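You operate a simulated robot arm through the tools that you are given. There is no shell and no other tool. Be economical: measure what you need, move in short steps, check, and stop when the job is done.

You are at the controls of a simulated two-armed robot. One attempt, no reset.

## Task
Put the small red cup in the sink bowl. Put the white filter panel on the ledge away on the top of the filter stand. Put the beaker with the blue band in the sink bowl. Take the port cap from the ledge and put it on top of the green canister. Pick up the short steel pipe bend from the ledge with one hand, pass it to the other hand and put it on the top of the steel shelf. Put the beaker with the yellow band on the lower shelf of the grey rack. Fetch the large blue gasket and set it on the top of the filter. Do these in any order. Set down upright: small red cup, white filter panel, beaker with the blue band, port cap, beaker with the yellow band.
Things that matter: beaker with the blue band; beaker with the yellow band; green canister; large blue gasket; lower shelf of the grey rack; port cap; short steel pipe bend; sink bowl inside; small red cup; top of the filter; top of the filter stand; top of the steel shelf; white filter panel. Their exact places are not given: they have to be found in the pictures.

Only the result counts: the job must be done as asked and must still hold three seconds after the hand-in. Knocking over, shifting, dropping, spilling or breaking anything else fails it. Lids that push on must go on centred and level and be pressed home; caps that screw on are set level and turned clockwise until they are tight.

## Robot
Two 7-joint arms with two-finger parallel grippers on one trunk, on a base that drives. Base frame: it is fixed to the floor where the robot stands at the start and does not move with it; the origin is under the middle of the robot, x ahead of it, y to its left, z up; the surface under the hand at the start is at about z = 0.86. Units: m, rad, N and s.
The left shoulder is at the start at [0.02, 0.17, 1.178], the right one opposite. With the tool pointing down near the work surface each hand reaches from about 0.2 to 0.68 m from the robot's upright axis, wherever it stands, measured 20 degrees to its own side. Places, roughly: beaker with the blue band (8x8x10 cm) [2.3, -0.1, 0.8]; beaker with the yellow band (8x8x10 cm) [-3.1, 0.6, 0.9]; green canister (6x6x9 cm) [2.3, -0.5, 0.8]; large blue gasket (10x10x2 cm) [-3.7, 0.2, 0.9]; lower shelf of the grey rack [-5.5, -3.4, 0.6]; port cap (5x5x5 cm) [2.3, -0.7, 0.8]; short steel pipe bend (17x4x15 cm) [2.3, -1, 0.9]; sink bowl inside [0.4, -3.3, 0.7]; small red cup (7x7x9 cm) [0.5, 0, 0.9]; top of the filter [0.5, 2.1, 0.8]; top of the filter stand [-8.2, -3.4, 0.4]; top of the steel shelf [2.3, 2, 0.8]; white filter panel [2.25, -0.25, 1]. Payload 3.8 kg a hand.
Tool frame (each hand has its own): the origin (TCP) lies between the finger pads and is the grasp point; the fingertips stand 0.03 m ahead of it; z points along the fingers, y is the line along which they close. Largest opening 0.11 m; finger width 0.02, thickness 0.01; the body of the gripper, 0.048 by 0.112 m, starts 0.055 m behind the TCP.
Orientation is that of the tool frame in the base frame, as [roll, pitch, yaw] about the fixed x, y, z axes, in that order (R = Rz(yaw) Ry(pitch) Rx(roll)). With the fingers straight down and closing along the base's y, the tool's x points along the base's -x, its y along +y and its z along -z.

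## Interface
- The arms move only by the tool arm_command. It takes "left_rows", "right_rows" or both (then of equal length, played together; a hand with none holds still); each is a list of rows, each an object of numbers (a shift or turn left out is 0, a gripper value left out holds the last): "dx", "dy", "dz": the shift along the tool's x, y, z in m; "ax", "ay", "az": the turn, a rotation vector about the tool's x, y, z in rad; "jaw": the opening, from 0 (shut) to 1 (fully open). In form: [{"dx": .., "dy": .., "dz": .., "ax": .., "ay": .., "az": .., "jaw": ..}, ...]. A call has 1 to 8 rows; each row shifts and turns the commanded pose from where the row before left it, along the tool's axes as they then stand. A row lasts 0.2 s, in which the tool goes at most 0.05 m and 0.15 rad; a call with a longer step from one row to the next is refused whole, and so is a gripper value outside its range. Where a pose cannot be reached the arm comes as near as it can. A force on the tool above 40 N (or 10 N above the force at the start of the call, whichever is more), or a blocked arm, ends the call early, and 0.2 s more pass. Each finger travels about 0.072 m/s and halts on what it meets, pressing with about 31 N; the grip force reading is that of the motor and also rises with nothing between the fingers. The clock runs only during rows and for 0.2 s after the last one: add rows that do not move to give the fingers time. The reply holds the time, the measured pose of the TCP, the force on the tool along the base axes, the opening and the grip force, in the units named above and with some noise, with the torque about the TCP (base axes, N m) and any sound that the robot's microphone picked up, and new pictures: "pictures" is both (left out), scene, wrist or none (wrist: the cameras of the hands that moved).
- Cameras (640 x 400 px; columns grow to the right, rows downward): "scene" is now at [0.1067, 0.0073, 1.3272]; the picture's right is [0.09, -1.00, 0.00], its down [-0.60, -0.06, -0.80] and it looks along [0.80, 0.07, -0.60] (base axes); focal length 272 px, centre (320, 200). "left" rides on the left gripper at [0.072, -0.017, -0.103] in its tool frame; the picture's right is [0.23, 0.97, 0.00], its down [-0.76, 0.18, -0.62] and it looks along [-0.61, 0.14, 0.78] (tool axes); focal length 222 px, centre (320, 200). "right" rides on the right gripper at [0.072, 0.017, -0.103] in its tool frame; the picture's right is [-0.23, 0.97, 0.00], its down [-0.76, -0.18, -0.62] and it looks along [-0.61, -0.14, 0.78] (tool axes); focal length 222 px, centre (320, 200).
- lift_body(by): slides the trunk up (or, below 0, down) by that many m; the arms and the scene camera ride with it, the base frame stays. It gives what a move gives, with no picture.
- steer(legs): drives the robot by 1 to 6 legs, each [ahead, turn to the left] in m and rad, along the robot's own axes; the way and the turn of a leg run together, so that a leg with both is an arc; at most 1.5 m and 3.142 rad a leg. The arms and the cameras ride along, it lands a little off, and it stops where it bumps. It gives what a move gives, and a new picture of the scene camera.
- aim_head(pan, tilt): turns the head with the scene camera to pan (to the left, within 1.396 rad either way) and tilt (down, from -0.506 to 1.204), counted from straight ahead of the robot. It gives what a move gives, and a new picture of the scene camera.
- measure_at(camera, pixels): for up to 12 pixels [column, row] of the newest picture of that camera ("zoom" is the newest enlarged one), the place [x, y, z] in the base frame of the surface seen there, good to about 0.002 m. The clock stands still meanwhile.
- zoom(camera, box): a new picture of the part [left, top, right, bottom] of that camera's present view, enlarged. The clock stands still meanwhile.
- job_done(): hands the job in; it is judged then, once.

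Work in short steps. Measure before you move; look again where a grasp or a placing could have gone wrong, and mend it. You have 145 turns and 260 pictures in all, those below and enlarged ones among them. Open the grippers and draw the arms clear of the work before you hand the job in, unless the task says otherwise.

The tools are called after "Request:" as name(argument=value, ...) on one line, values as JSON. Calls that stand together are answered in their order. arm_command: Moves the arms, as the interface text tells. Its arguments: {"type":"object","properties":{"left_rows":{"type":"array","items":{"type":"object","properties":{"dx":{"type":"number"},"dy":{"type":"number"},"dz":{"type":"number"},"ax":{"type":"number"},"ay":{"type":"number"},"az":{"type":"number"},"jaw":{"type":"number"}}}},"right_rows":{"type":"array","items":{"type":"object","properties":{"dx":{"type":"number"},"dy":{"type":"number"},"dz":{"type":"number"},"ax":{"type":"number"},"ay":{"type":"number"},"az":{"type":"number"},"jaw":{"type":"number"}}}},"pictures":{"type":"string","enum":["both","scene","wrist","none"]}},"required":[]} The other tools are called the same way: lift_body (by) slides the trunk up or down; steer (legs) drives the base; aim_head (pan, tilt) turns the head that bears the scene camera; measure_at (camera, pixels) gives the place of the surface under pixels of a picture; zoom (camera, box) takes an enlarged picture of a part of a camera's view; job_done () hands the job in.

At the start:

```text
time: 0.0
left_ee_pos: [0.4973, 0.1767, 1.1251]
left_tool_rot: [-3.141, 0.001, 3.141]
left_force: [-0.1, 0.3, 0.2]
left_ft_torque: [0.0, -0.02, -0.01]
left_finger_gap: 0.1098
left_grasp_force: 0.0
right_ee_pos: [0.5196, -0.2356, 1.0676]
right_tool_rot: [-3.141, -0.001, 3.141]
right_force: [0.6, 0.2, -0.4]
right_ft_torque: [0.04, 0.01, -0.01]
right_finger_gap: 0.1099
right_grasp_force: 0.1
trunk travel left (down, up): [-0.275, 0.295]
robot x, y, heading: [-0.0005, -0.0005, 0.003]
head pan, tilt: [0.093, 0.644]
```

scene: 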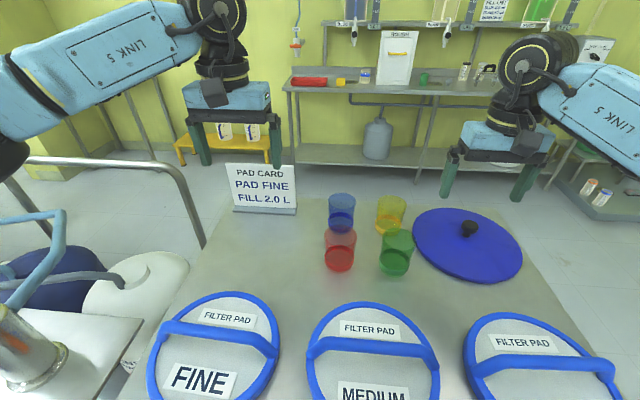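
right: 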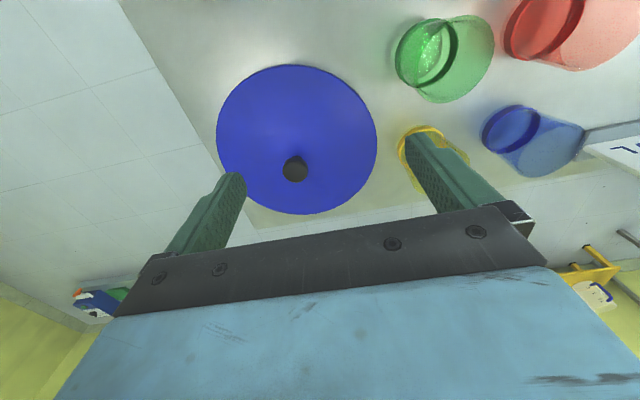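
left: 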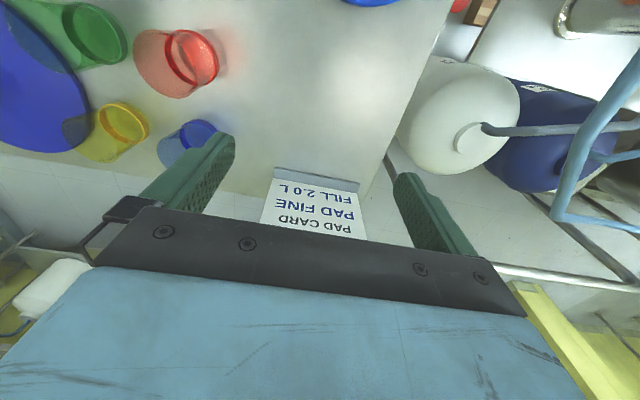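

I first measure the red cup (340,250) and its neighbours and the ledge ahead.

Request:
measure_at(camera="scene", pixels=[[340, 268], [340, 240], [326, 234], [355, 234], [341, 229], [394, 268], [397, 78], [423, 80], [297, 200], [230, 300], [490, 75], [310, 85]])

Request:
zoom(camera="scene", box=[270, 0, 640, 231])

Request:
zoom(camera="scene", box=[300, 180, 460, 280])

```text
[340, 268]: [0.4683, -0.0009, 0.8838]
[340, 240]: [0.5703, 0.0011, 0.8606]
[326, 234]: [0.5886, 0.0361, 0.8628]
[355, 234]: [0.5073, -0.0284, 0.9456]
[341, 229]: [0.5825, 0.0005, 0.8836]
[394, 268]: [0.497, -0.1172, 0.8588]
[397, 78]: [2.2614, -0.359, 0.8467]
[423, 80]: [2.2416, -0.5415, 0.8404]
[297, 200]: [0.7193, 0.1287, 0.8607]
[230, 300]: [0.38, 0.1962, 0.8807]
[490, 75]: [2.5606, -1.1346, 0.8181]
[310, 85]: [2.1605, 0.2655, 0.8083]
```

```text
1.73 times, centred on (455, 116) of scene
```

zoom: 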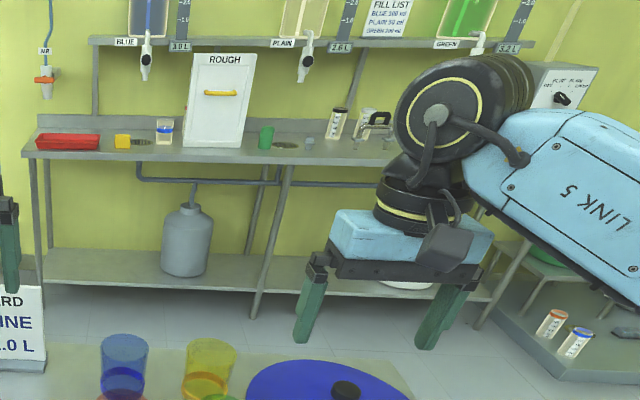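

```text
4.00 times, centred on (380, 230) of scene
```

zoom: 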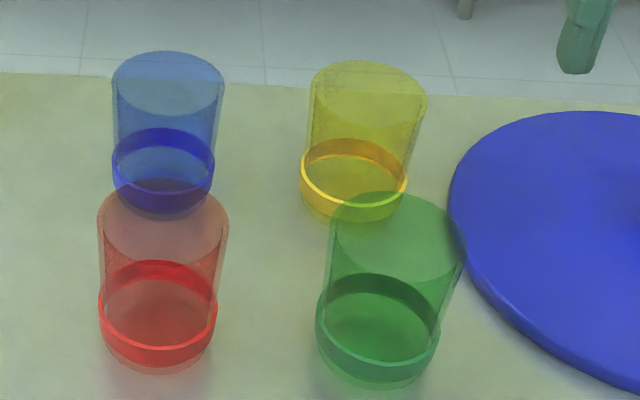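

The red cup stands at about [0.503, 0, 0.86–0.95]. I move the left hand above it.

Request:
arm_command(left_rows=[{"dy": -0.044, "dx": -0.003}, {"dy": -0.044, "dx": -0.003}, {"dy": -0.044}, {"dy": -0.044}, {"dz": 0.04}, {"dz": 0.04}], pictures="both")

```text
time: 1.4
left_ee_pos: [0.5039, -0.0016, 1.0416]
left_tool_rot: [3.141, 0.0, 3.14]
left_force: [0.2, -0.7, 0.7]
left_ft_torque: [-0.01, 0.01, 0.01]
left_finger_gap: 0.1101
left_grasp_force: 0.0
right_ee_pos: [0.5193, -0.2349, 1.0664]
right_tool_rot: [3.139, 0.0, -3.141]
right_force: [0.4, 0.0, 0.0]
right_ft_torque: [0.03, 0.03, -0.01]
right_finger_gap: 0.1099
right_grasp_force: 0.0
trunk travel left (down, up): [-0.275, 0.295]
robot x, y, heading: [0.0004, 0.0025, 0.001]
head pan, tilt: [0.093, 0.644]
```

scene: 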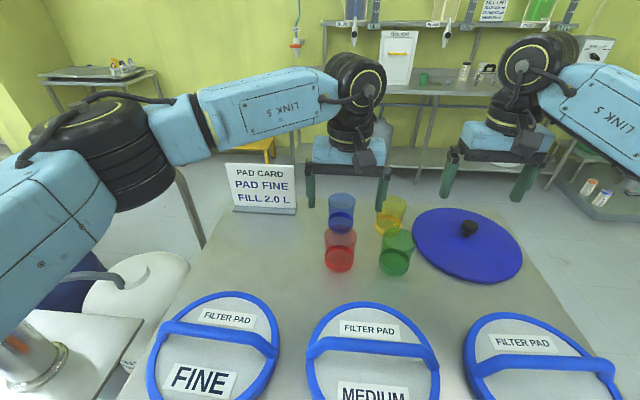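
left: 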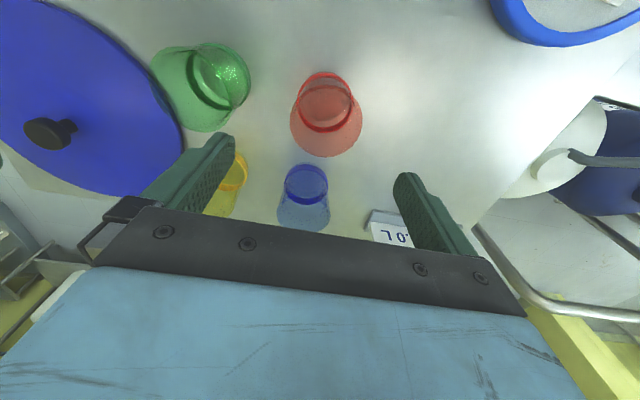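

The red cup appears at (326,112) in the left wrist view; I measure its edges for the exact centre.

Request:
measure_at(camera="left", pixels=[[293, 122], [359, 122], [326, 155], [326, 140], [301, 95], [349, 95], [325, 74], [326, 152], [230, 75], [303, 205]])

Request:
zoom(camera="left", box=[246, 60, 406, 160])

```text
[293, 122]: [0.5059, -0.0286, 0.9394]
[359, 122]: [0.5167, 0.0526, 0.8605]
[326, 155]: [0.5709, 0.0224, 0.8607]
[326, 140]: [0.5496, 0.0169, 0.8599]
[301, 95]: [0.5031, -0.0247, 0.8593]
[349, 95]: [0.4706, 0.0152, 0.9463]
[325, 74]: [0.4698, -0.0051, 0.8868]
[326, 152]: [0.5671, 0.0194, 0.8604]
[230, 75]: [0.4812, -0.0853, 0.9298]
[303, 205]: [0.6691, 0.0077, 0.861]
```

```text
4.00 times, centred on (326, 110) of left
```

zoom: 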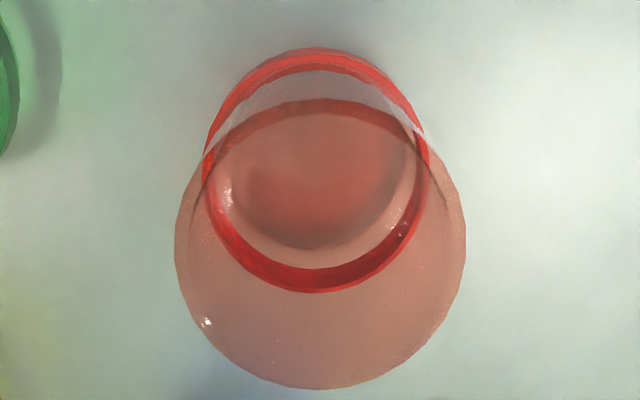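

The cup's centre is about [0.500, 0.002]. I descend to z 0.908 and close.

Request:
arm_command(left_rows=[{"dz": 0.045, "dx": 0.003, "dy": 0.003}, {"dz": 0.045}, {"dz": 0.044}, {"jaw": 0.3}, {"jaw": 0.3}, {"jaw": 0.3}, {"jaw": 0.3}], pictures="wrist")

```text
time: 3.0
left_ee_pos: [0.5016, 0.004, 0.9099]
left_tool_rot: [-3.142, 0.0, -3.141]
left_force: [0.5, -0.1, -0.3]
left_ft_torque: [-0.01, 0.01, -0.01]
left_finger_gap: 0.0609
left_grasp_force: 31.1
right_ee_pos: [0.5211, -0.2345, 1.0669]
right_tool_rot: [3.141, 0.001, 3.141]
right_force: [-0.8, -0.2, -0.2]
right_ft_torque: [0.01, 0.0, -0.01]
right_finger_gap: 0.1099
right_grasp_force: 0.1
trunk travel left (down, up): [-0.275, 0.295]
robot x, y, heading: [-0.0044, 0.0011, -0.002]
head pan, tilt: [0.093, 0.644]
```

left: 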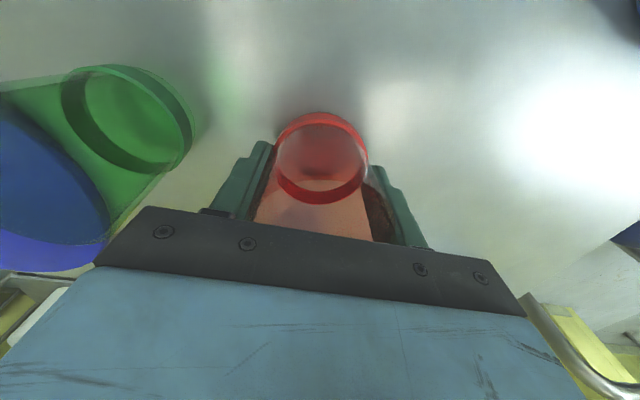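

Gripped (gap 0.061). I lift it clear and look around left and right for the driving lanes.

Request:
arm_command(left_rows=[{"dz": -0.045}, {"dz": -0.05}, {"dz": -0.05}, {"dz": -0.05}, {"dy": 0.045, "dx": 0.04}, {"dy": 0.045, "dx": 0.04}, {"dy": 0.045, "dx": 0.04}, {"dy": 0.03}], right_rows=[{}, {}, {}, {"dx": 0.04}, {"dx": 0.04}, {"dx": 0.04}, {"dz": -0.03}, {}], pictures="none")

Request:
aim_head(pan=-0.9, tilt=0.55)

Request:
aim_head(pan=1.0, tilt=0.55)

```text
refused: row 5 steps farther than a row can; nothing moved
```

```text
time: 4.3
left_ee_pos: [0.5013, 0.0039, 0.9097]
left_tool_rot: [-3.141, 0.0, 3.14]
left_force: [-0.7, 0.1, -0.4]
left_ft_torque: [0.0, -0.01, 0.02]
left_finger_gap: 0.0613
left_grasp_force: 31.0
right_ee_pos: [0.5214, -0.2347, 1.0673]
right_tool_rot: [-3.141, 0.0, 3.14]
right_force: [0.6, 1.0, 1.1]
right_ft_torque: [0.01, 0.03, -0.03]
right_finger_gap: 0.11
right_grasp_force: 0.1
trunk travel left (down, up): [-0.275, 0.295]
robot x, y, heading: [0.0002, -0.0025, 0.004]
head pan, tilt: [-0.901, 0.55]
```

scene: 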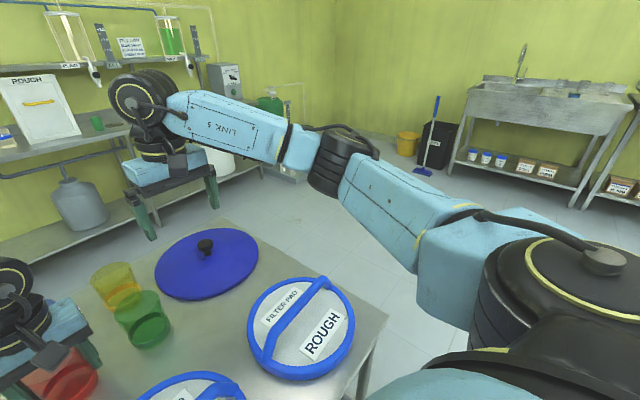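

```text
time: 6.1
left_ee_pos: [0.5013, 0.004, 0.91]
left_tool_rot: [3.141, 0.0, 3.139]
left_force: [-0.3, -0.3, -0.3]
left_ft_torque: [0.0, 0.04, 0.02]
left_finger_gap: 0.0614
left_grasp_force: 30.9
right_ee_pos: [0.5202, -0.236, 1.0668]
right_tool_rot: [3.141, 0.0, -3.139]
right_force: [0.1, 0.1, -0.3]
right_ft_torque: [0.03, 0.0, 0.0]
right_finger_gap: 0.1102
right_grasp_force: 0.0
trunk travel left (down, up): [-0.275, 0.295]
robot x, y, heading: [0.0015, 0.001, -0.002]
head pan, tilt: [1.0, 0.55]
```

scene: 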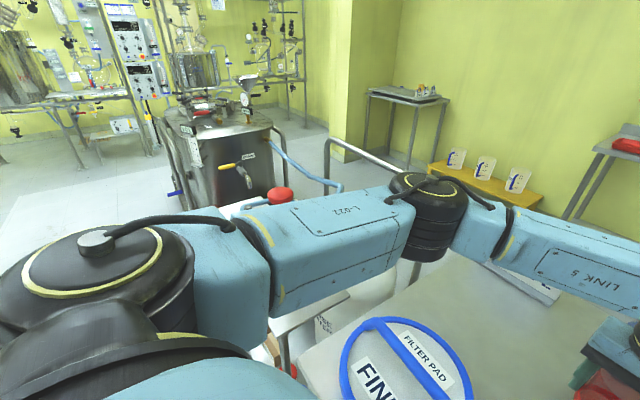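

I lift the cup in smaller steps and draw both arms in.

Request:
arm_command(left_rows=[{"dz": -0.045}, {"dz": -0.05}, {"dz": -0.05}, {"dz": -0.045}, {"dx": 0.04, "dy": 0.02}, {"dx": 0.04, "dy": 0.02}, {"dx": 0.04, "dy": 0.02}, {"dx": 0.04, "dy": 0.02}], right_rows=[{}, {}, {}, {"dx": 0.04}, {"dx": 0.04}, {"dx": 0.04}, {"dx": 0.03}, {"dz": -0.03}], pictures="none")

Request:
aim_head(pan=0, tilt=0.6)

Request:
steer(legs=[[-0.4, 0], [0, -1.571]])

```text
time: 7.9
left_ee_pos: [0.3407, 0.0864, 1.0999]
left_tool_rot: [-3.141, 0.001, -3.14]
left_force: [-0.9, 0.4, 0.4]
left_ft_torque: [-0.02, -0.01, 0.02]
left_finger_gap: 0.0616
left_grasp_force: 31.3
right_ee_pos: [0.3716, -0.2333, 1.0997]
right_tool_rot: [-3.141, 0.001, 3.14]
right_force: [-0.3, 0.3, 0.3]
right_ft_torque: [-0.03, -0.01, -0.01]
right_finger_gap: 0.11
right_grasp_force: 0.1
trunk travel left (down, up): [-0.275, 0.295]
robot x, y, heading: [0.0, 0.0043, -0.002]
head pan, tilt: [1.0, 0.55]
```

```text
time: 9.2
left_ee_pos: [0.3414, 0.0839, 1.0995]
left_tool_rot: [3.14, -0.001, 3.14]
left_force: [0.9, -0.5, -0.1]
left_ft_torque: [-0.02, 0.0, 0.01]
left_finger_gap: 0.0612
left_grasp_force: 31.0
right_ee_pos: [0.3723, -0.2355, 1.0994]
right_tool_rot: [-3.141, -0.001, -3.141]
right_force: [1.1, -0.1, 0.2]
right_ft_torque: [0.02, 0.01, 0.0]
right_finger_gap: 0.1099
right_grasp_force: 0.2
trunk travel left (down, up): [-0.275, 0.295]
robot x, y, heading: [-0.003, -0.0013, 0.002]
head pan, tilt: [0.0, 0.6]
```

scene: 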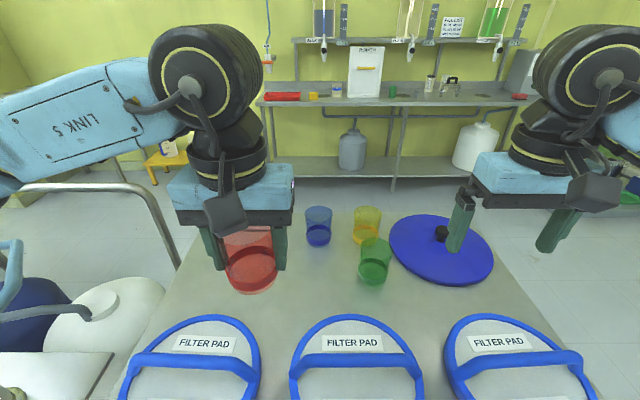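

```text
time: 15.5
left_ee_pos: [-0.3056, -0.3401, 1.1004]
left_tool_rot: [3.142, 0.002, 1.587]
left_force: [-1.0, 0.0, -0.2]
left_ft_torque: [0.0, 0.03, 0.0]
left_finger_gap: 0.0614
left_grasp_force: 30.7
right_ee_pos: [-0.625, -0.3764, 1.099]
right_tool_rot: [3.141, -0.001, 1.587]
right_force: [-0.3, 0.0, 0.0]
right_ft_torque: [-0.01, 0.04, -0.02]
right_finger_gap: 0.1098
right_grasp_force: 0.0
trunk travel left (down, up): [-0.275, 0.295]
robot x, y, heading: [-0.3959, -0.0026, -1.558]
head pan, tilt: [0.0, 0.6]
```

scene: 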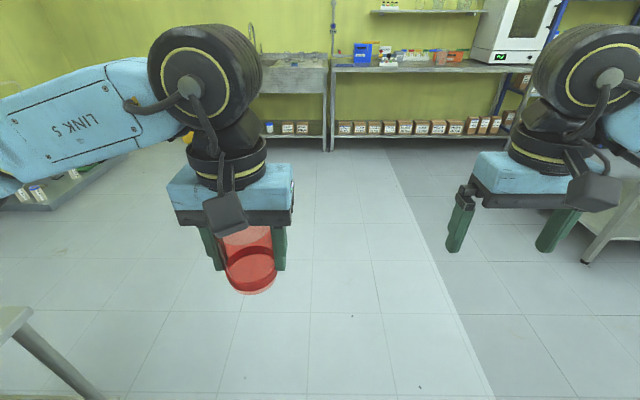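

The floor ahead is clear; the table corner is at the left (15,315). I measure it before routing around it.

Request:
measure_at(camera="scene", pixels=[[5, 312], [28, 312], [75, 175], [20, 205], [300, 65], [440, 70], [610, 180], [625, 215]])

```text
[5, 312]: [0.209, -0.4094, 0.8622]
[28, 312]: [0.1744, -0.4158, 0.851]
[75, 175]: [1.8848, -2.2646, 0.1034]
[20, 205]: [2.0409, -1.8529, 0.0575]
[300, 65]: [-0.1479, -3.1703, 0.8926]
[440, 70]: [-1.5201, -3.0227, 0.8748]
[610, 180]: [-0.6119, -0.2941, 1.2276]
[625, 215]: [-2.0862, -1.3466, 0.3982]
```

I drive round the table's right side to stand before the ledge at about (1.5, -0.5).

Request:
steer(legs=[[1.15, 0], [0, 1.558], [1.5, 0], [0, 1.0], [0.72, 0], [0, -1.0]])

```text
time: 40.6
left_ee_pos: [1.8548, -0.4669, 1.0995]
left_tool_rot: [3.14, 0.0, 3.135]
left_force: [-0.4, -0.1, -0.1]
left_ft_torque: [0.01, -0.04, -0.04]
left_finger_gap: 0.0612
left_grasp_force: 30.7
right_ee_pos: [1.8825, -0.7855, 1.0993]
right_tool_rot: [-3.141, 0.0, 3.134]
right_force: [-0.2, 0.6, 0.0]
right_ft_torque: [-0.01, -0.02, 0.01]
right_finger_gap: 0.1099
right_grasp_force: 0.0
trunk travel left (down, up): [-0.275, 0.295]
robot x, y, heading: [1.5113, -0.5468, -0.008]
head pan, tilt: [0.0, 0.6]
```

scene: 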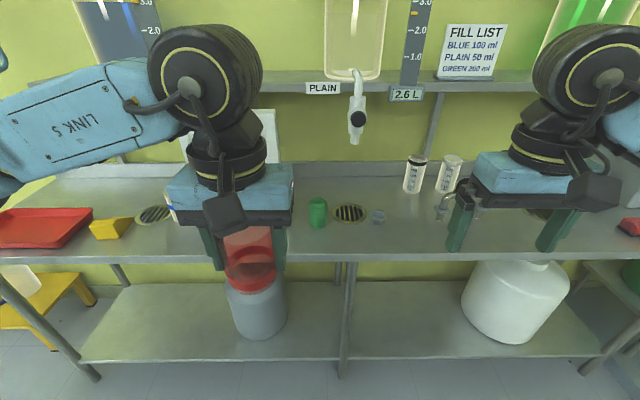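

The green canister is at (317,212) and the grey port cap at (378,217). I zoom and measure.

Request:
zoom(camera="scene", box=[280, 150, 472, 270])

Request:
measure_at(camera="scene", pixels=[[317, 200], [317, 218], [308, 212], [327, 212], [378, 212], [378, 220], [371, 217], [385, 217], [378, 245], [414, 185], [448, 190], [349, 213]])

```text
3.33 times, centred on (376, 210) of scene
```

zoom: 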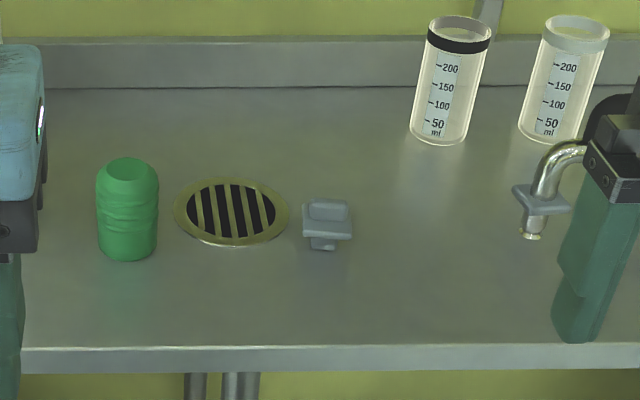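

```text
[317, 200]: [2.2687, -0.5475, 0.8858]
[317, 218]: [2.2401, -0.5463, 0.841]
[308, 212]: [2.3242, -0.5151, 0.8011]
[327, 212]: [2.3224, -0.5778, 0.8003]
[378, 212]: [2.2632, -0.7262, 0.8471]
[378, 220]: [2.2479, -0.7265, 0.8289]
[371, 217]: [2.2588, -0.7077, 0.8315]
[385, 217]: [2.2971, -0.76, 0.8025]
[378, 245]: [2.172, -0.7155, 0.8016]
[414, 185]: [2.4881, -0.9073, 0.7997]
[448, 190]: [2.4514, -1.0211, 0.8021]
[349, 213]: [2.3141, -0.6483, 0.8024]
```

I drive 0.2 m closer and bring the right hand above the cap for a wrist look.

Request:
steer(legs=[[0.2, 0.008]])

Request:
arm_command(right_rows=[{"dx": -0.05}, {"dx": -0.05}, {"dx": -0.05, "dy": 0.01}, {"dz": 0.04, "dy": 0.02}, {"dz": 0.04, "dy": 0.02}, {"dy": 0.008}], pictures="both")

```text
time: 42.1
left_ee_pos: [2.0528, -0.4646, 1.0999]
left_tool_rot: [-3.14, -0.003, -3.141]
left_force: [0.0, 0.0, -0.1]
left_ft_torque: [0.0, 0.01, -0.02]
left_finger_gap: 0.0615
left_grasp_force: 31.1
right_ee_pos: [2.0829, -0.7844, 1.0996]
right_tool_rot: [3.141, 0.0, 3.141]
right_force: [1.0, -0.3, -0.2]
right_ft_torque: [0.0, 0.05, -0.01]
right_finger_gap: 0.1098
right_grasp_force: 0.0
trunk travel left (down, up): [-0.275, 0.295]
robot x, y, heading: [1.7081, -0.5486, 0.001]
head pan, tilt: [0.0, 0.6]
```

scene: 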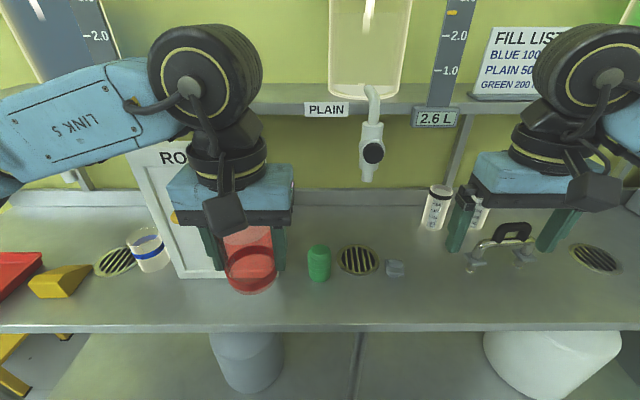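

```text
refused: row 3 steps farther than a row can; nothing moved
```

I repeat with smaller steps, measuring the tap and the pipe bend meanwhile.

Request:
measure_at(camera="scene", pixels=[[370, 150], [366, 182], [330, 110], [511, 237], [485, 245], [477, 262], [524, 255], [436, 215], [395, 265], [318, 262], [148, 250], [470, 268]])

Request:
arm_command(right_rows=[{"dx": -0.045}, {"dx": -0.045}, {"dx": -0.045, "dy": 0.01}, {"dz": 0.04, "dy": 0.02}, {"dz": 0.04, "dy": 0.02}, {"dy": 0.008, "dx": -0.04}], pictures="both")

```text
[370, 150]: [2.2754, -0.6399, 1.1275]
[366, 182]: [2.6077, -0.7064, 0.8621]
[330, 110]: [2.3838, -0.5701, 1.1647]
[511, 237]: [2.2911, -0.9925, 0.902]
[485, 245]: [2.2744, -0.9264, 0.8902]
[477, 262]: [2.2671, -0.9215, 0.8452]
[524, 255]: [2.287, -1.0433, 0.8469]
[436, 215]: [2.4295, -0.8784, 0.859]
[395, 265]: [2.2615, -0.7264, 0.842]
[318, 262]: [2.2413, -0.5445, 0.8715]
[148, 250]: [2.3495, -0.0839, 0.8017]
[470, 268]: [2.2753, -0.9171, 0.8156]
```

```text
time: 43.5
left_ee_pos: [2.0515, -0.4632, 1.0985]
left_tool_rot: [3.141, 0.001, -3.141]
left_force: [-0.1, 0.4, -0.6]
left_ft_torque: [-0.02, 0.03, 0.0]
left_finger_gap: 0.0612
left_grasp_force: 30.9
right_ee_pos: [2.2577, -0.7225, 1.0189]
right_tool_rot: [-3.141, -0.001, -3.139]
right_force: [-0.3, -0.4, 0.1]
right_ft_torque: [-0.01, 0.02, -0.03]
right_finger_gap: 0.1101
right_grasp_force: 0.0
trunk travel left (down, up): [-0.275, 0.295]
robot x, y, heading: [1.71, -0.5502, -0.001]
head pan, tilt: [0.0, 0.6]
```

scene: 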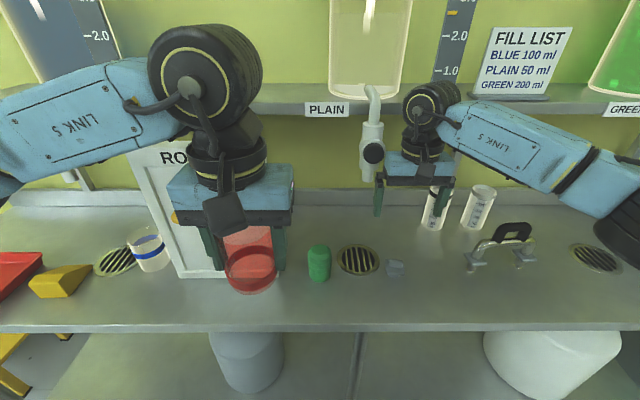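
right: 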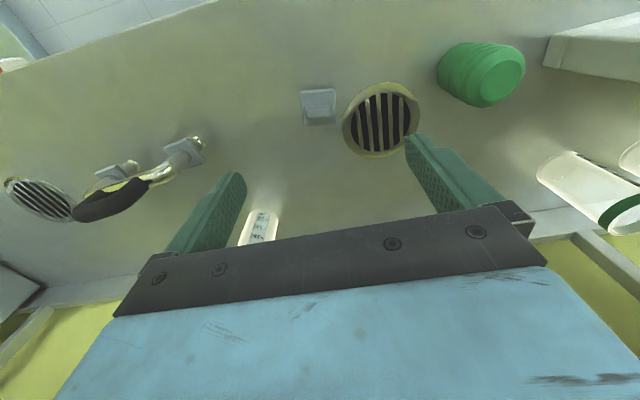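

The cap lies at (320,105) in the right view, and a tap hangs at y≈-0.64, z≥1.08, which the hand must avoid. I zoom in on cap and canister.

Request:
zoom(camera="right", box=[272, 70, 368, 130])

Request:
measure_at(camera="zoom", pixels=[[200, 140], [420, 130], [220, 340], [430, 340], [310, 200], [310, 250], [260, 290]])

Request:
zoom(camera="right", box=[420, 30, 548, 110])

Request:
zoom(camera="scene", box=[290, 230, 450, 330])

```text
6.67 times, centred on (320, 100) of right
```

zoom: 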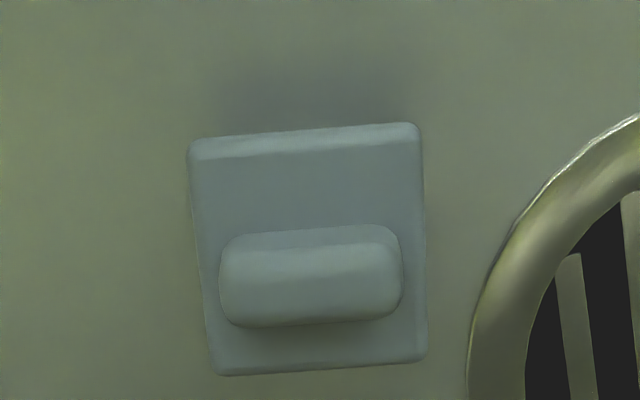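

```text
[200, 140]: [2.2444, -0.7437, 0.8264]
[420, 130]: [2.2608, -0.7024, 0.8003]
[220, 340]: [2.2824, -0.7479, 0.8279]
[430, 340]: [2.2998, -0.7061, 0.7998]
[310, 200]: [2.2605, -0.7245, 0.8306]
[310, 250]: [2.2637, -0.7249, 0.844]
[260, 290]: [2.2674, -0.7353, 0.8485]
```

```text
5.00 times, centred on (484, 70) of right
```

zoom: 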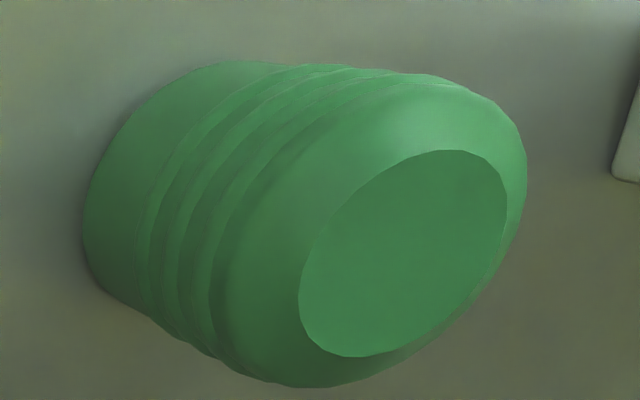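

```text
4.00 times, centred on (370, 280) of scene
```

zoom: 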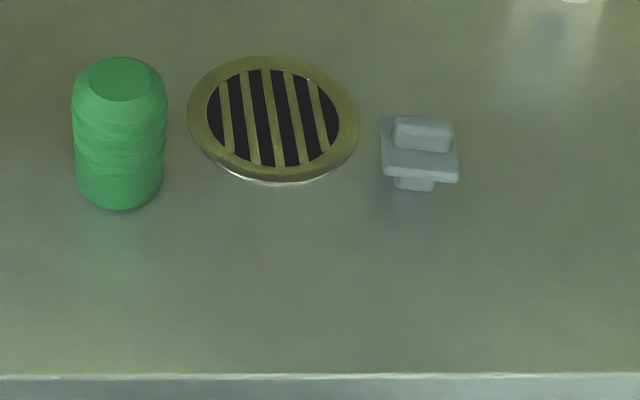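

Cap centre ≈ (2.266,-0.724), its knob spans z 0.83–0.85 and is turned about -0.1 rad. I descend with the tips to z≈0.832 and grip the knob.

Request:
arm_command(right_rows=[{"dx": -0.008, "dy": -0.001, "dz": 0.04, "az": 0.1, "jaw": 0.7}, {"dz": 0.045}, {"dz": 0.045}, {"dz": 0.026}, {"jaw": 0.15}, {"jaw": 0.15}, {"jaw": 0.15}, {"jaw": 0.15}], pictures="wrist")

```text
time: 45.4
left_ee_pos: [2.0511, -0.4643, 1.1005]
left_tool_rot: [3.142, -0.001, -3.141]
left_force: [0.4, 0.0, -1.1]
left_ft_torque: [-0.02, -0.02, -0.04]
left_finger_gap: 0.0616
left_grasp_force: 31.0
right_ee_pos: [2.2648, -0.725, 0.864]
right_tool_rot: [-3.142, -0.001, 3.039]
right_force: [-0.1, -0.2, -0.5]
right_ft_torque: [-0.02, 0.01, 0.0]
right_finger_gap: 0.033
right_grasp_force: 30.9
trunk travel left (down, up): [-0.275, 0.295]
robot x, y, heading: [1.7097, -0.5472, -0.001]
head pan, tilt: [0.0, 0.6]
```

right: 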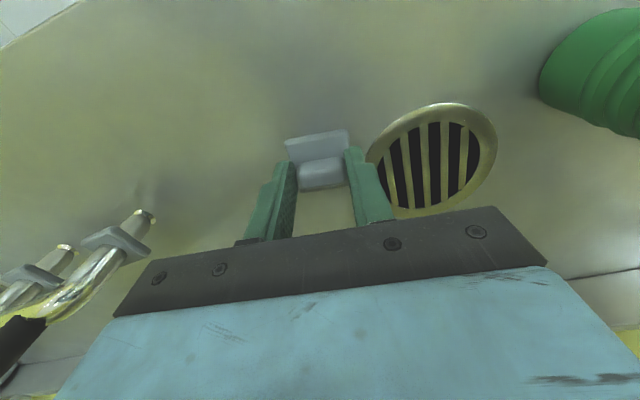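

Gripped (0.033). I lift, draw back from the tap, and measure the canister top.

Request:
arm_command(right_rows=[{"dz": -0.045}, {"dz": -0.045}, {"dz": -0.035}, {"dx": 0.04}, {"dx": 0.04}, {"dx": 0.03}], pictures="both")

Request:
measure_at(camera="scene", pixels=[[319, 247], [319, 253], [312, 250], [327, 250], [319, 245], [319, 256], [308, 262], [330, 262], [319, 265], [318, 275]])

```text
time: 46.8
left_ee_pos: [2.0512, -0.4635, 1.0993]
left_tool_rot: [-3.141, 0.001, -3.14]
left_force: [-0.4, -0.4, -0.9]
left_ft_torque: [-0.02, -0.01, -0.04]
left_finger_gap: 0.0614
left_grasp_force: 30.5
right_ee_pos: [2.1541, -0.716, 0.9877]
right_tool_rot: [-3.141, 0.002, 3.042]
right_force: [-0.7, 0.1, -0.2]
right_ft_torque: [0.01, -0.03, -0.02]
right_finger_gap: 0.0332
right_grasp_force: 31.3
trunk travel left (down, up): [-0.275, 0.295]
robot x, y, heading: [1.7093, -0.5486, -0.002]
head pan, tilt: [0.0, 0.6]
```

scene: 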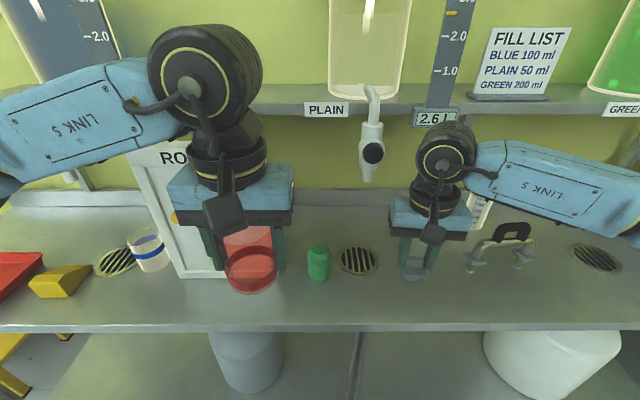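
right: 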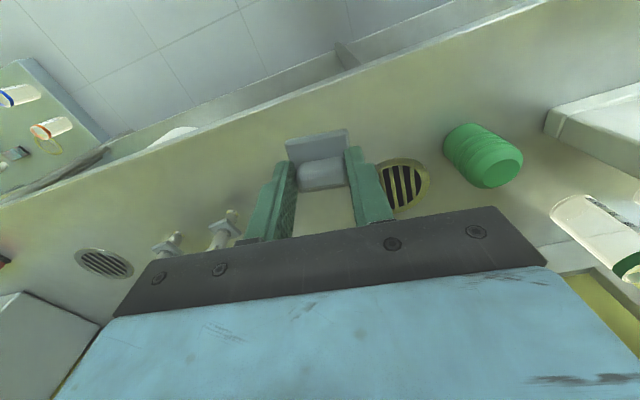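

```text
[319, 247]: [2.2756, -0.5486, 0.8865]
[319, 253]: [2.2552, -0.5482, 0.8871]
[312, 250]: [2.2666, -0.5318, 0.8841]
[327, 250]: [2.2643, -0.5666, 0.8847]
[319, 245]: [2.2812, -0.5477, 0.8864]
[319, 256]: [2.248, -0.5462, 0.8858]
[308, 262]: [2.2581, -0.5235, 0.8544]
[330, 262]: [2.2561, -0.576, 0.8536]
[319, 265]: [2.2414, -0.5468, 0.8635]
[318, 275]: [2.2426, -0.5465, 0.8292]
```

Canister centre ≈ (2.269,-0.5495), top z 0.887. I move the left hand aside and carry the cap in front, then over the canister at height.

Request:
arm_command(left_rows=[{"dy": 0.04}, {"dy": 0.04}, {"dy": 0.04}, {"dy": 0.03}, {}, {}, {}], right_rows=[{"dx": 0.00415, "dy": 0.0414}, {"dx": 0.00415, "dy": 0.0414}, {"dx": 0.00415, "dy": 0.0414}, {"dx": 0.00415, "dy": 0.0414}, {"dx": -0.0378, "dy": 0.0038}, {"dx": -0.0378, "dy": 0.0038}, {"dx": -0.0378, "dy": 0.0038}], pictures="both")

```text
time: 48.4
left_ee_pos: [2.0523, -0.3136, 1.1012]
left_tool_rot: [-3.142, -0.001, -3.141]
left_force: [-0.3, 0.8, -1.0]
left_ft_torque: [-0.04, -0.01, -0.01]
left_finger_gap: 0.0615
left_grasp_force: 31.8
right_ee_pos: [2.2709, -0.5497, 0.99]
right_tool_rot: [3.141, 0.001, 3.044]
right_force: [0.4, -0.8, -1.4]
right_ft_torque: [0.02, 0.01, 0.0]
right_finger_gap: 0.033
right_grasp_force: 31.3
trunk travel left (down, up): [-0.275, 0.295]
robot x, y, heading: [1.709, -0.5478, -0.001]
head pan, tilt: [0.0, 0.6]
```

scene: 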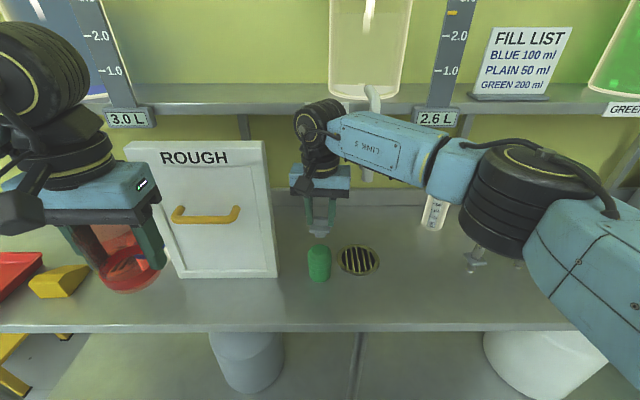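
right: 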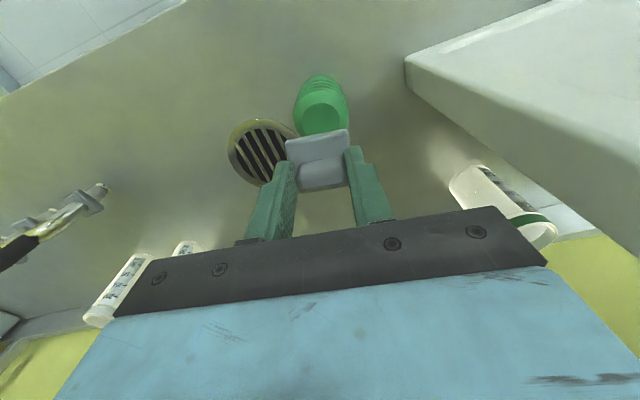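
left: 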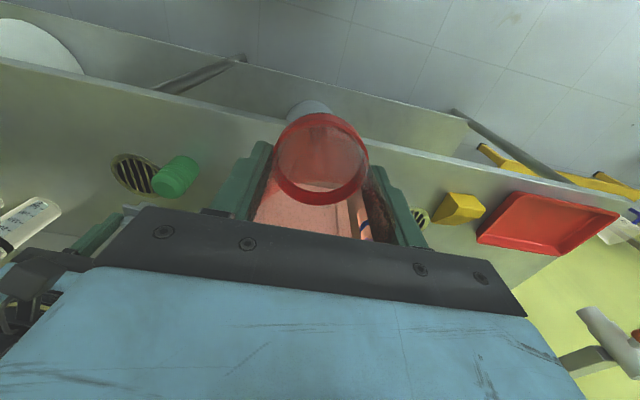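

The cap hangs above the canister. I lower slowly to contact.

Request:
arm_command(right_rows=[{"dz": 0.02, "dx": 0.001}, {"dz": 0.013}, {"dz": 0.003}, {"dz": 0.002}, {}], pictures="wrist")

```text
time: 49.5
left_ee_pos: [2.0521, -0.3161, 1.102]
left_tool_rot: [3.14, 0.0, 3.14]
left_force: [-0.8, -0.2, -0.5]
left_ft_torque: [0.01, 0.0, -0.03]
left_finger_gap: 0.0612
left_grasp_force: 31.0
right_ee_pos: [2.2675, -0.5498, 0.948]
right_tool_rot: [3.142, 0.0, 3.043]
right_force: [0.5, 0.5, -0.8]
right_ft_torque: [0.02, 0.0, -0.01]
right_finger_gap: 0.0331
right_grasp_force: 31.3
trunk travel left (down, up): [-0.275, 0.295]
robot x, y, heading: [1.7126, -0.5519, -0.007]
head pan, tilt: [0.0, 0.6]
```

right: 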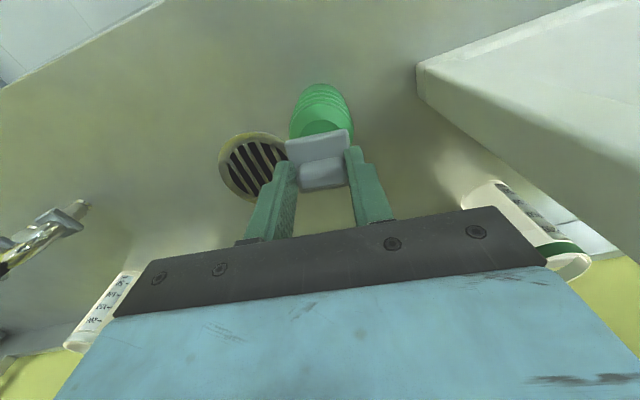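

No contact force yet at 0.948; I lower in 2 mm steps.

Request:
arm_command(right_rows=[{"dz": 0.002}, {}], pictures="none")

Request:
zoom(camera="scene", box=[280, 200, 376, 290])

```text
time: 50.1
left_ee_pos: [2.0509, -0.3154, 1.102]
left_tool_rot: [-3.141, 0.0, 3.141]
left_force: [-0.2, -0.1, -0.1]
left_ft_torque: [0.02, -0.01, 0.0]
left_finger_gap: 0.0614
left_grasp_force: 31.1
right_ee_pos: [2.2669, -0.5482, 0.9484]
right_tool_rot: [3.14, 0.001, 3.042]
right_force: [1.2, 1.0, 7.0]
right_ft_torque: [0.03, -0.09, -0.01]
right_finger_gap: 0.0329
right_grasp_force: 30.6
trunk travel left (down, up): [-0.275, 0.295]
robot x, y, heading: [1.708, -0.5479, -0.0]
head pan, tilt: [0.0, 0.6]
```

```text
4.44 times, centred on (328, 245) of scene
```

zoom: 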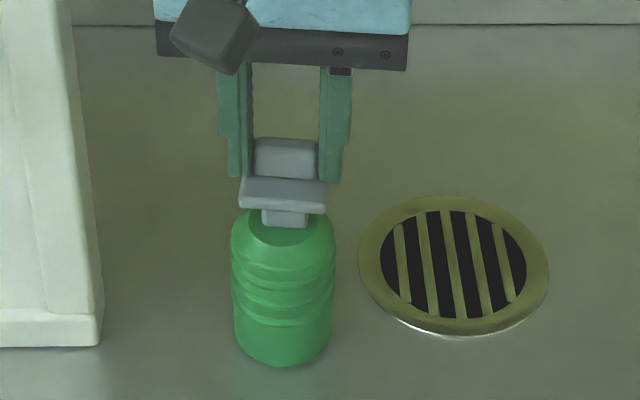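

Contact (7 N), the cap is centred on the canister's top. I release and lift straight up.

Request:
arm_command(right_rows=[{"jaw": 0.5}, {"jaw": 0.5}, {"jaw": 0.5}, {"dz": -0.03}, {"dz": -0.04}, {"dx": 0.045}, {"dx": 0.045}, {"dx": 0.045}], pictures="scene")

Request:
zoom(camera="scene", box=[280, 220, 376, 290])

```text
time: 52.0
left_ee_pos: [2.0518, -0.3154, 1.1002]
left_tool_rot: [3.141, -0.001, -3.141]
left_force: [0.9, -0.2, -0.6]
left_ft_torque: [0.02, 0.0, -0.02]
left_finger_gap: 0.0613
left_grasp_force: 31.2
right_ee_pos: [2.1336, -0.5364, 1.0193]
right_tool_rot: [3.141, -0.001, 3.041]
right_force: [-0.4, -1.3, 0.6]
right_ft_torque: [-0.02, -0.02, 0.03]
right_finger_gap: 0.055
right_grasp_force: 0.0
trunk travel left (down, up): [-0.275, 0.295]
robot x, y, heading: [1.7099, -0.5502, 0.0]
head pan, tilt: [0.0, 0.6]
```

scene: 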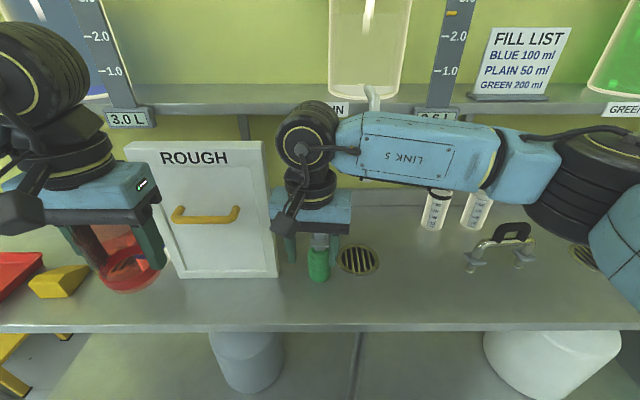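

```text
5.71 times, centred on (328, 255) of scene
```

zoom: 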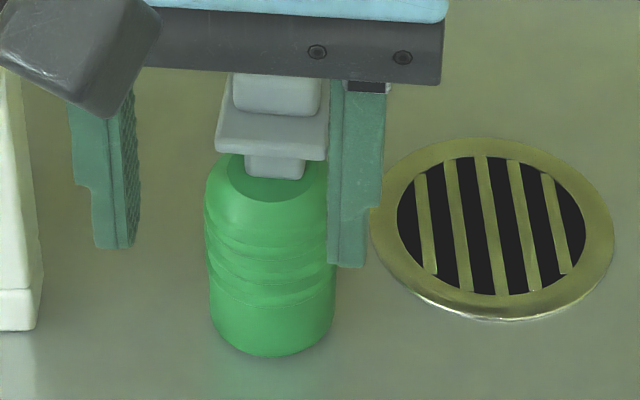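

The cap stands well. Next the blue beaker: I retract the right hand, back off and turn left to look along the aisle.

Request:
arm_command(right_rows=[{"dx": 0.04, "az": -0.1}, {"dx": 0.03, "dy": -0.03}, {"dy": -0.04}, {"dy": -0.04, "jaw": 1}, {"dy": -0.04, "dz": -0.02}], pictures="none")

Request:
steer(legs=[[-0.3, 0], [0, 1.571]])

```text
time: 53.1
left_ee_pos: [2.0506, -0.3159, 1.1011]
left_tool_rot: [-3.141, -0.001, 3.142]
left_force: [0.6, -0.1, 0.3]
left_ft_torque: [0.04, 0.03, 0.0]
left_finger_gap: 0.0613
left_grasp_force: 31.4
right_ee_pos: [2.066, -0.6852, 1.0378]
right_tool_rot: [-3.141, 0.001, -3.141]
right_force: [-1.0, -0.4, -0.1]
right_ft_torque: [0.06, -0.04, 0.0]
right_finger_gap: 0.1101
right_grasp_force: 0.0
trunk travel left (down, up): [-0.275, 0.295]
robot x, y, heading: [1.7076, -0.546, 0.001]
head pan, tilt: [0.0, 0.6]
```

```text
time: 59.0
left_ee_pos: [1.1735, -0.2107, 1.1005]
left_tool_rot: [-3.14, 0.0, -1.55]
left_force: [-0.2, -0.2, -0.5]
left_ft_torque: [0.02, 0.0, 0.01]
left_finger_gap: 0.061
left_grasp_force: 31.6
right_ee_pos: [1.5418, -0.1898, 1.0385]
right_tool_rot: [3.14, 0.001, -1.549]
right_force: [-0.1, 0.2, 0.5]
right_ft_torque: [-0.01, 0.02, -0.02]
right_finger_gap: 0.1099
right_grasp_force: 0.0
trunk travel left (down, up): [-0.275, 0.295]
robot x, y, heading: [1.4119, -0.5477, 1.593]
head pan, tilt: [0.0, 0.6]
```

scene: 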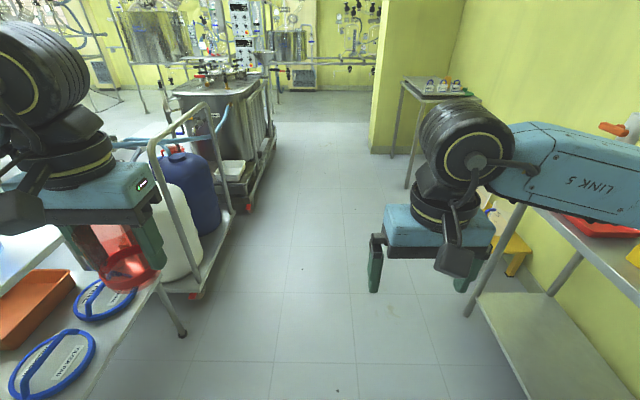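

The aisle is clear. I drive to y≈0.1 and turn back to the ledge.

Request:
measure_at(camera="scene", pixels=[[155, 150], [195, 290], [230, 200], [445, 92], [425, 92], [540, 215], [270, 130], [205, 105]])

Request:
steer(legs=[[0.65, -0.02], [0, -1.573], [0.28, 0]])

```text
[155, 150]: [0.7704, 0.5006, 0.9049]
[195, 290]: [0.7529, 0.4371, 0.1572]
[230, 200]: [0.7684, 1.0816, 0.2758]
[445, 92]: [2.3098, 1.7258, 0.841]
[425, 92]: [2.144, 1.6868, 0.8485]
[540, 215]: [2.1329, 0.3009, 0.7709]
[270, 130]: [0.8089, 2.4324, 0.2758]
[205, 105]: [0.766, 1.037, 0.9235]
```

```text
time: 68.1
left_ee_pos: [2.0251, 0.3487, 1.1015]
left_tool_rot: [-3.141, -0.001, -3.136]
left_force: [-0.8, -0.4, 0.1]
left_ft_torque: [-0.01, 0.04, 0.0]
left_finger_gap: 0.061
left_grasp_force: 30.8
right_ee_pos: [2.0417, -0.0179, 1.038]
right_tool_rot: [3.14, -0.001, -3.134]
right_force: [0.4, -0.8, -0.3]
right_ft_torque: [0.0, -0.01, -0.01]
right_finger_gap: 0.1097
right_grasp_force: 0.1
trunk travel left (down, up): [-0.275, 0.295]
robot x, y, heading: [1.6818, 0.1125, 0.007]
head pan, tilt: [0.0, 0.6]
```

scene: 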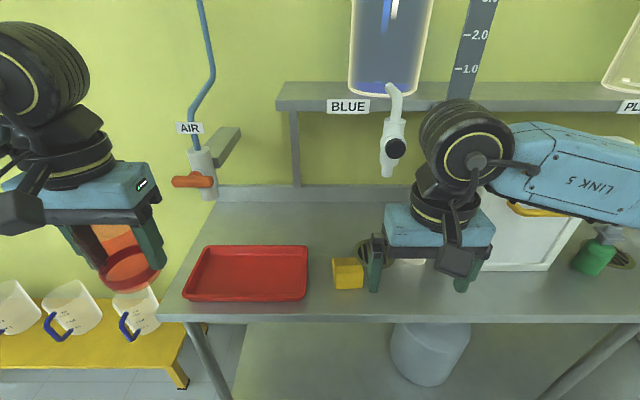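

The beaker is hidden behind the right hand around (405,258), and the BLUE tap hangs near it. I look with the right wrist camera.

Request:
arm_command(right_rows=[{"dy": -0.03}, {"dy": -0.03}], pictures="both")

Request:
measure_at(camera="scene", pixels=[[394, 148], [388, 172], [394, 125], [350, 105], [350, 270], [195, 180]])

```text
time: 68.7
left_ee_pos: [2.0233, 0.3488, 1.1017]
left_tool_rot: [-3.141, 0.0, -3.136]
left_force: [-0.8, 0.4, 0.5]
left_ft_torque: [0.0, 0.0, 0.01]
left_finger_gap: 0.0613
left_grasp_force: 31.0
right_ee_pos: [2.043, -0.0796, 1.037]
right_tool_rot: [3.141, 0.0, -3.133]
right_force: [-0.7, 0.3, 0.1]
right_ft_torque: [0.0, 0.0, -0.03]
right_finger_gap: 0.1101
right_grasp_force: 0.0
trunk travel left (down, up): [-0.275, 0.295]
robot x, y, heading: [1.6808, 0.1121, 0.012]
head pan, tilt: [0.0, 0.6]
```

scene: 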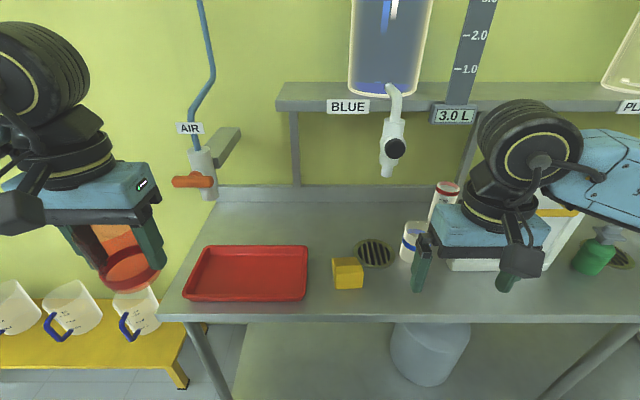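
right: 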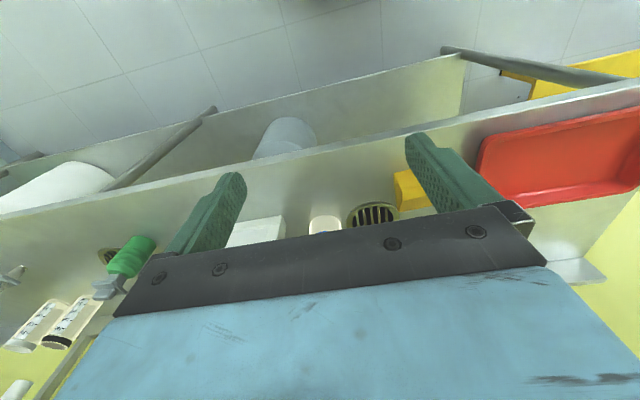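

```text
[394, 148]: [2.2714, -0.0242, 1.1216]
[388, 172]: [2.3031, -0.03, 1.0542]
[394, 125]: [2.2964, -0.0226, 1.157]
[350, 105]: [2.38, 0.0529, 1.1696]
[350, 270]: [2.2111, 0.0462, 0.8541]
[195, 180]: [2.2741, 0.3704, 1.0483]
```

I move the right hand farther aside to uncover the beaker.

Request:
arm_command(right_rows=[{"dy": -0.045}, {"dy": -0.045}, {"dy": -0.045}], pictures="scene")

Request:
zoom(camera="scene", box=[360, 170, 520, 290])

Request:
measure_at(camera="zoom", pixels=[[165, 290], [215, 290], [205, 360], [265, 290], [205, 240], [250, 230], [165, 230], [340, 370], [340, 400]])

```text
time: 69.5
left_ee_pos: [2.0246, 0.3475, 1.1018]
left_tool_rot: [-3.141, 0.001, -3.135]
left_force: [-0.3, -0.3, -1.5]
left_ft_torque: [0.0, 0.01, 0.02]
left_finger_gap: 0.0614
left_grasp_force: 30.7
right_ee_pos: [2.045, -0.214, 1.0368]
right_tool_rot: [3.141, -0.002, -3.133]
right_force: [0.1, -0.5, -0.2]
right_ft_torque: [0.03, 0.02, 0.0]
right_finger_gap: 0.1104
right_grasp_force: 0.1
trunk travel left (down, up): [-0.275, 0.295]
robot x, y, heading: [1.6872, 0.1162, 0.003]
head pan, tilt: [0.0, 0.6]
```

scene: 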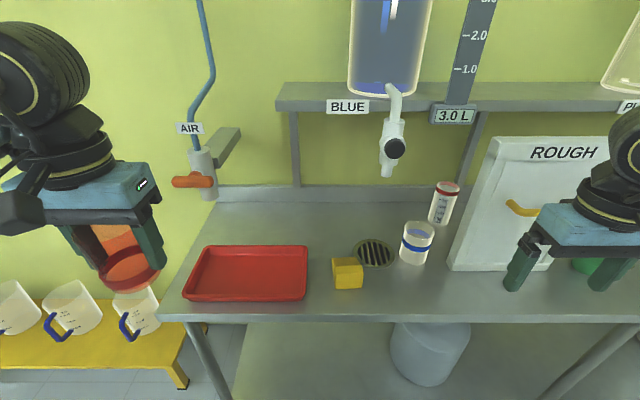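

```text
3.33 times, centred on (440, 230) of scene
```

zoom: 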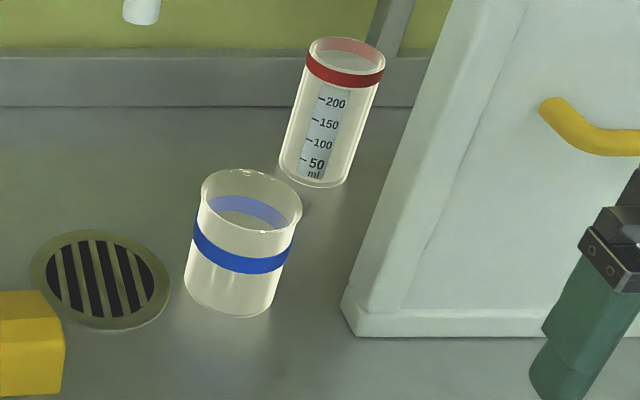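

```text
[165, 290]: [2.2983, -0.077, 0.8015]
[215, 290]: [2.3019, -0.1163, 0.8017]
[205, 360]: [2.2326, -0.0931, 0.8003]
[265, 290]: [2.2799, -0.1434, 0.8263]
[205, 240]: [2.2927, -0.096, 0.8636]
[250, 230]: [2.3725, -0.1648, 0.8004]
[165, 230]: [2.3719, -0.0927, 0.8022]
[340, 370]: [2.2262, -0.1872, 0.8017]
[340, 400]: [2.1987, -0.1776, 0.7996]
```

I measure the beaker's band and the panel's left edge.

Request:
measure_at(camera="zoom", pixels=[[240, 262], [198, 230], [289, 255], [220, 256], [262, 264], [345, 300], [350, 330], [400, 180], [440, 20], [470, 335], [255, 200], [340, 72]])

```text
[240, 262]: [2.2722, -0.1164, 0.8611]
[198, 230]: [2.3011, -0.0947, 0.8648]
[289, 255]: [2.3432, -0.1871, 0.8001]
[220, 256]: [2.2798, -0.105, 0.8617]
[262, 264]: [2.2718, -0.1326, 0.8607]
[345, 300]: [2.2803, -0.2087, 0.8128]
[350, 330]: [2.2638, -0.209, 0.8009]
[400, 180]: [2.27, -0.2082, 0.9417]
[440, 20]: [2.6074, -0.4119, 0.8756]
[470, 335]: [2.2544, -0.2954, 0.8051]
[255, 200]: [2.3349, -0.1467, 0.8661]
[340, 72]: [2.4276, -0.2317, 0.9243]
```

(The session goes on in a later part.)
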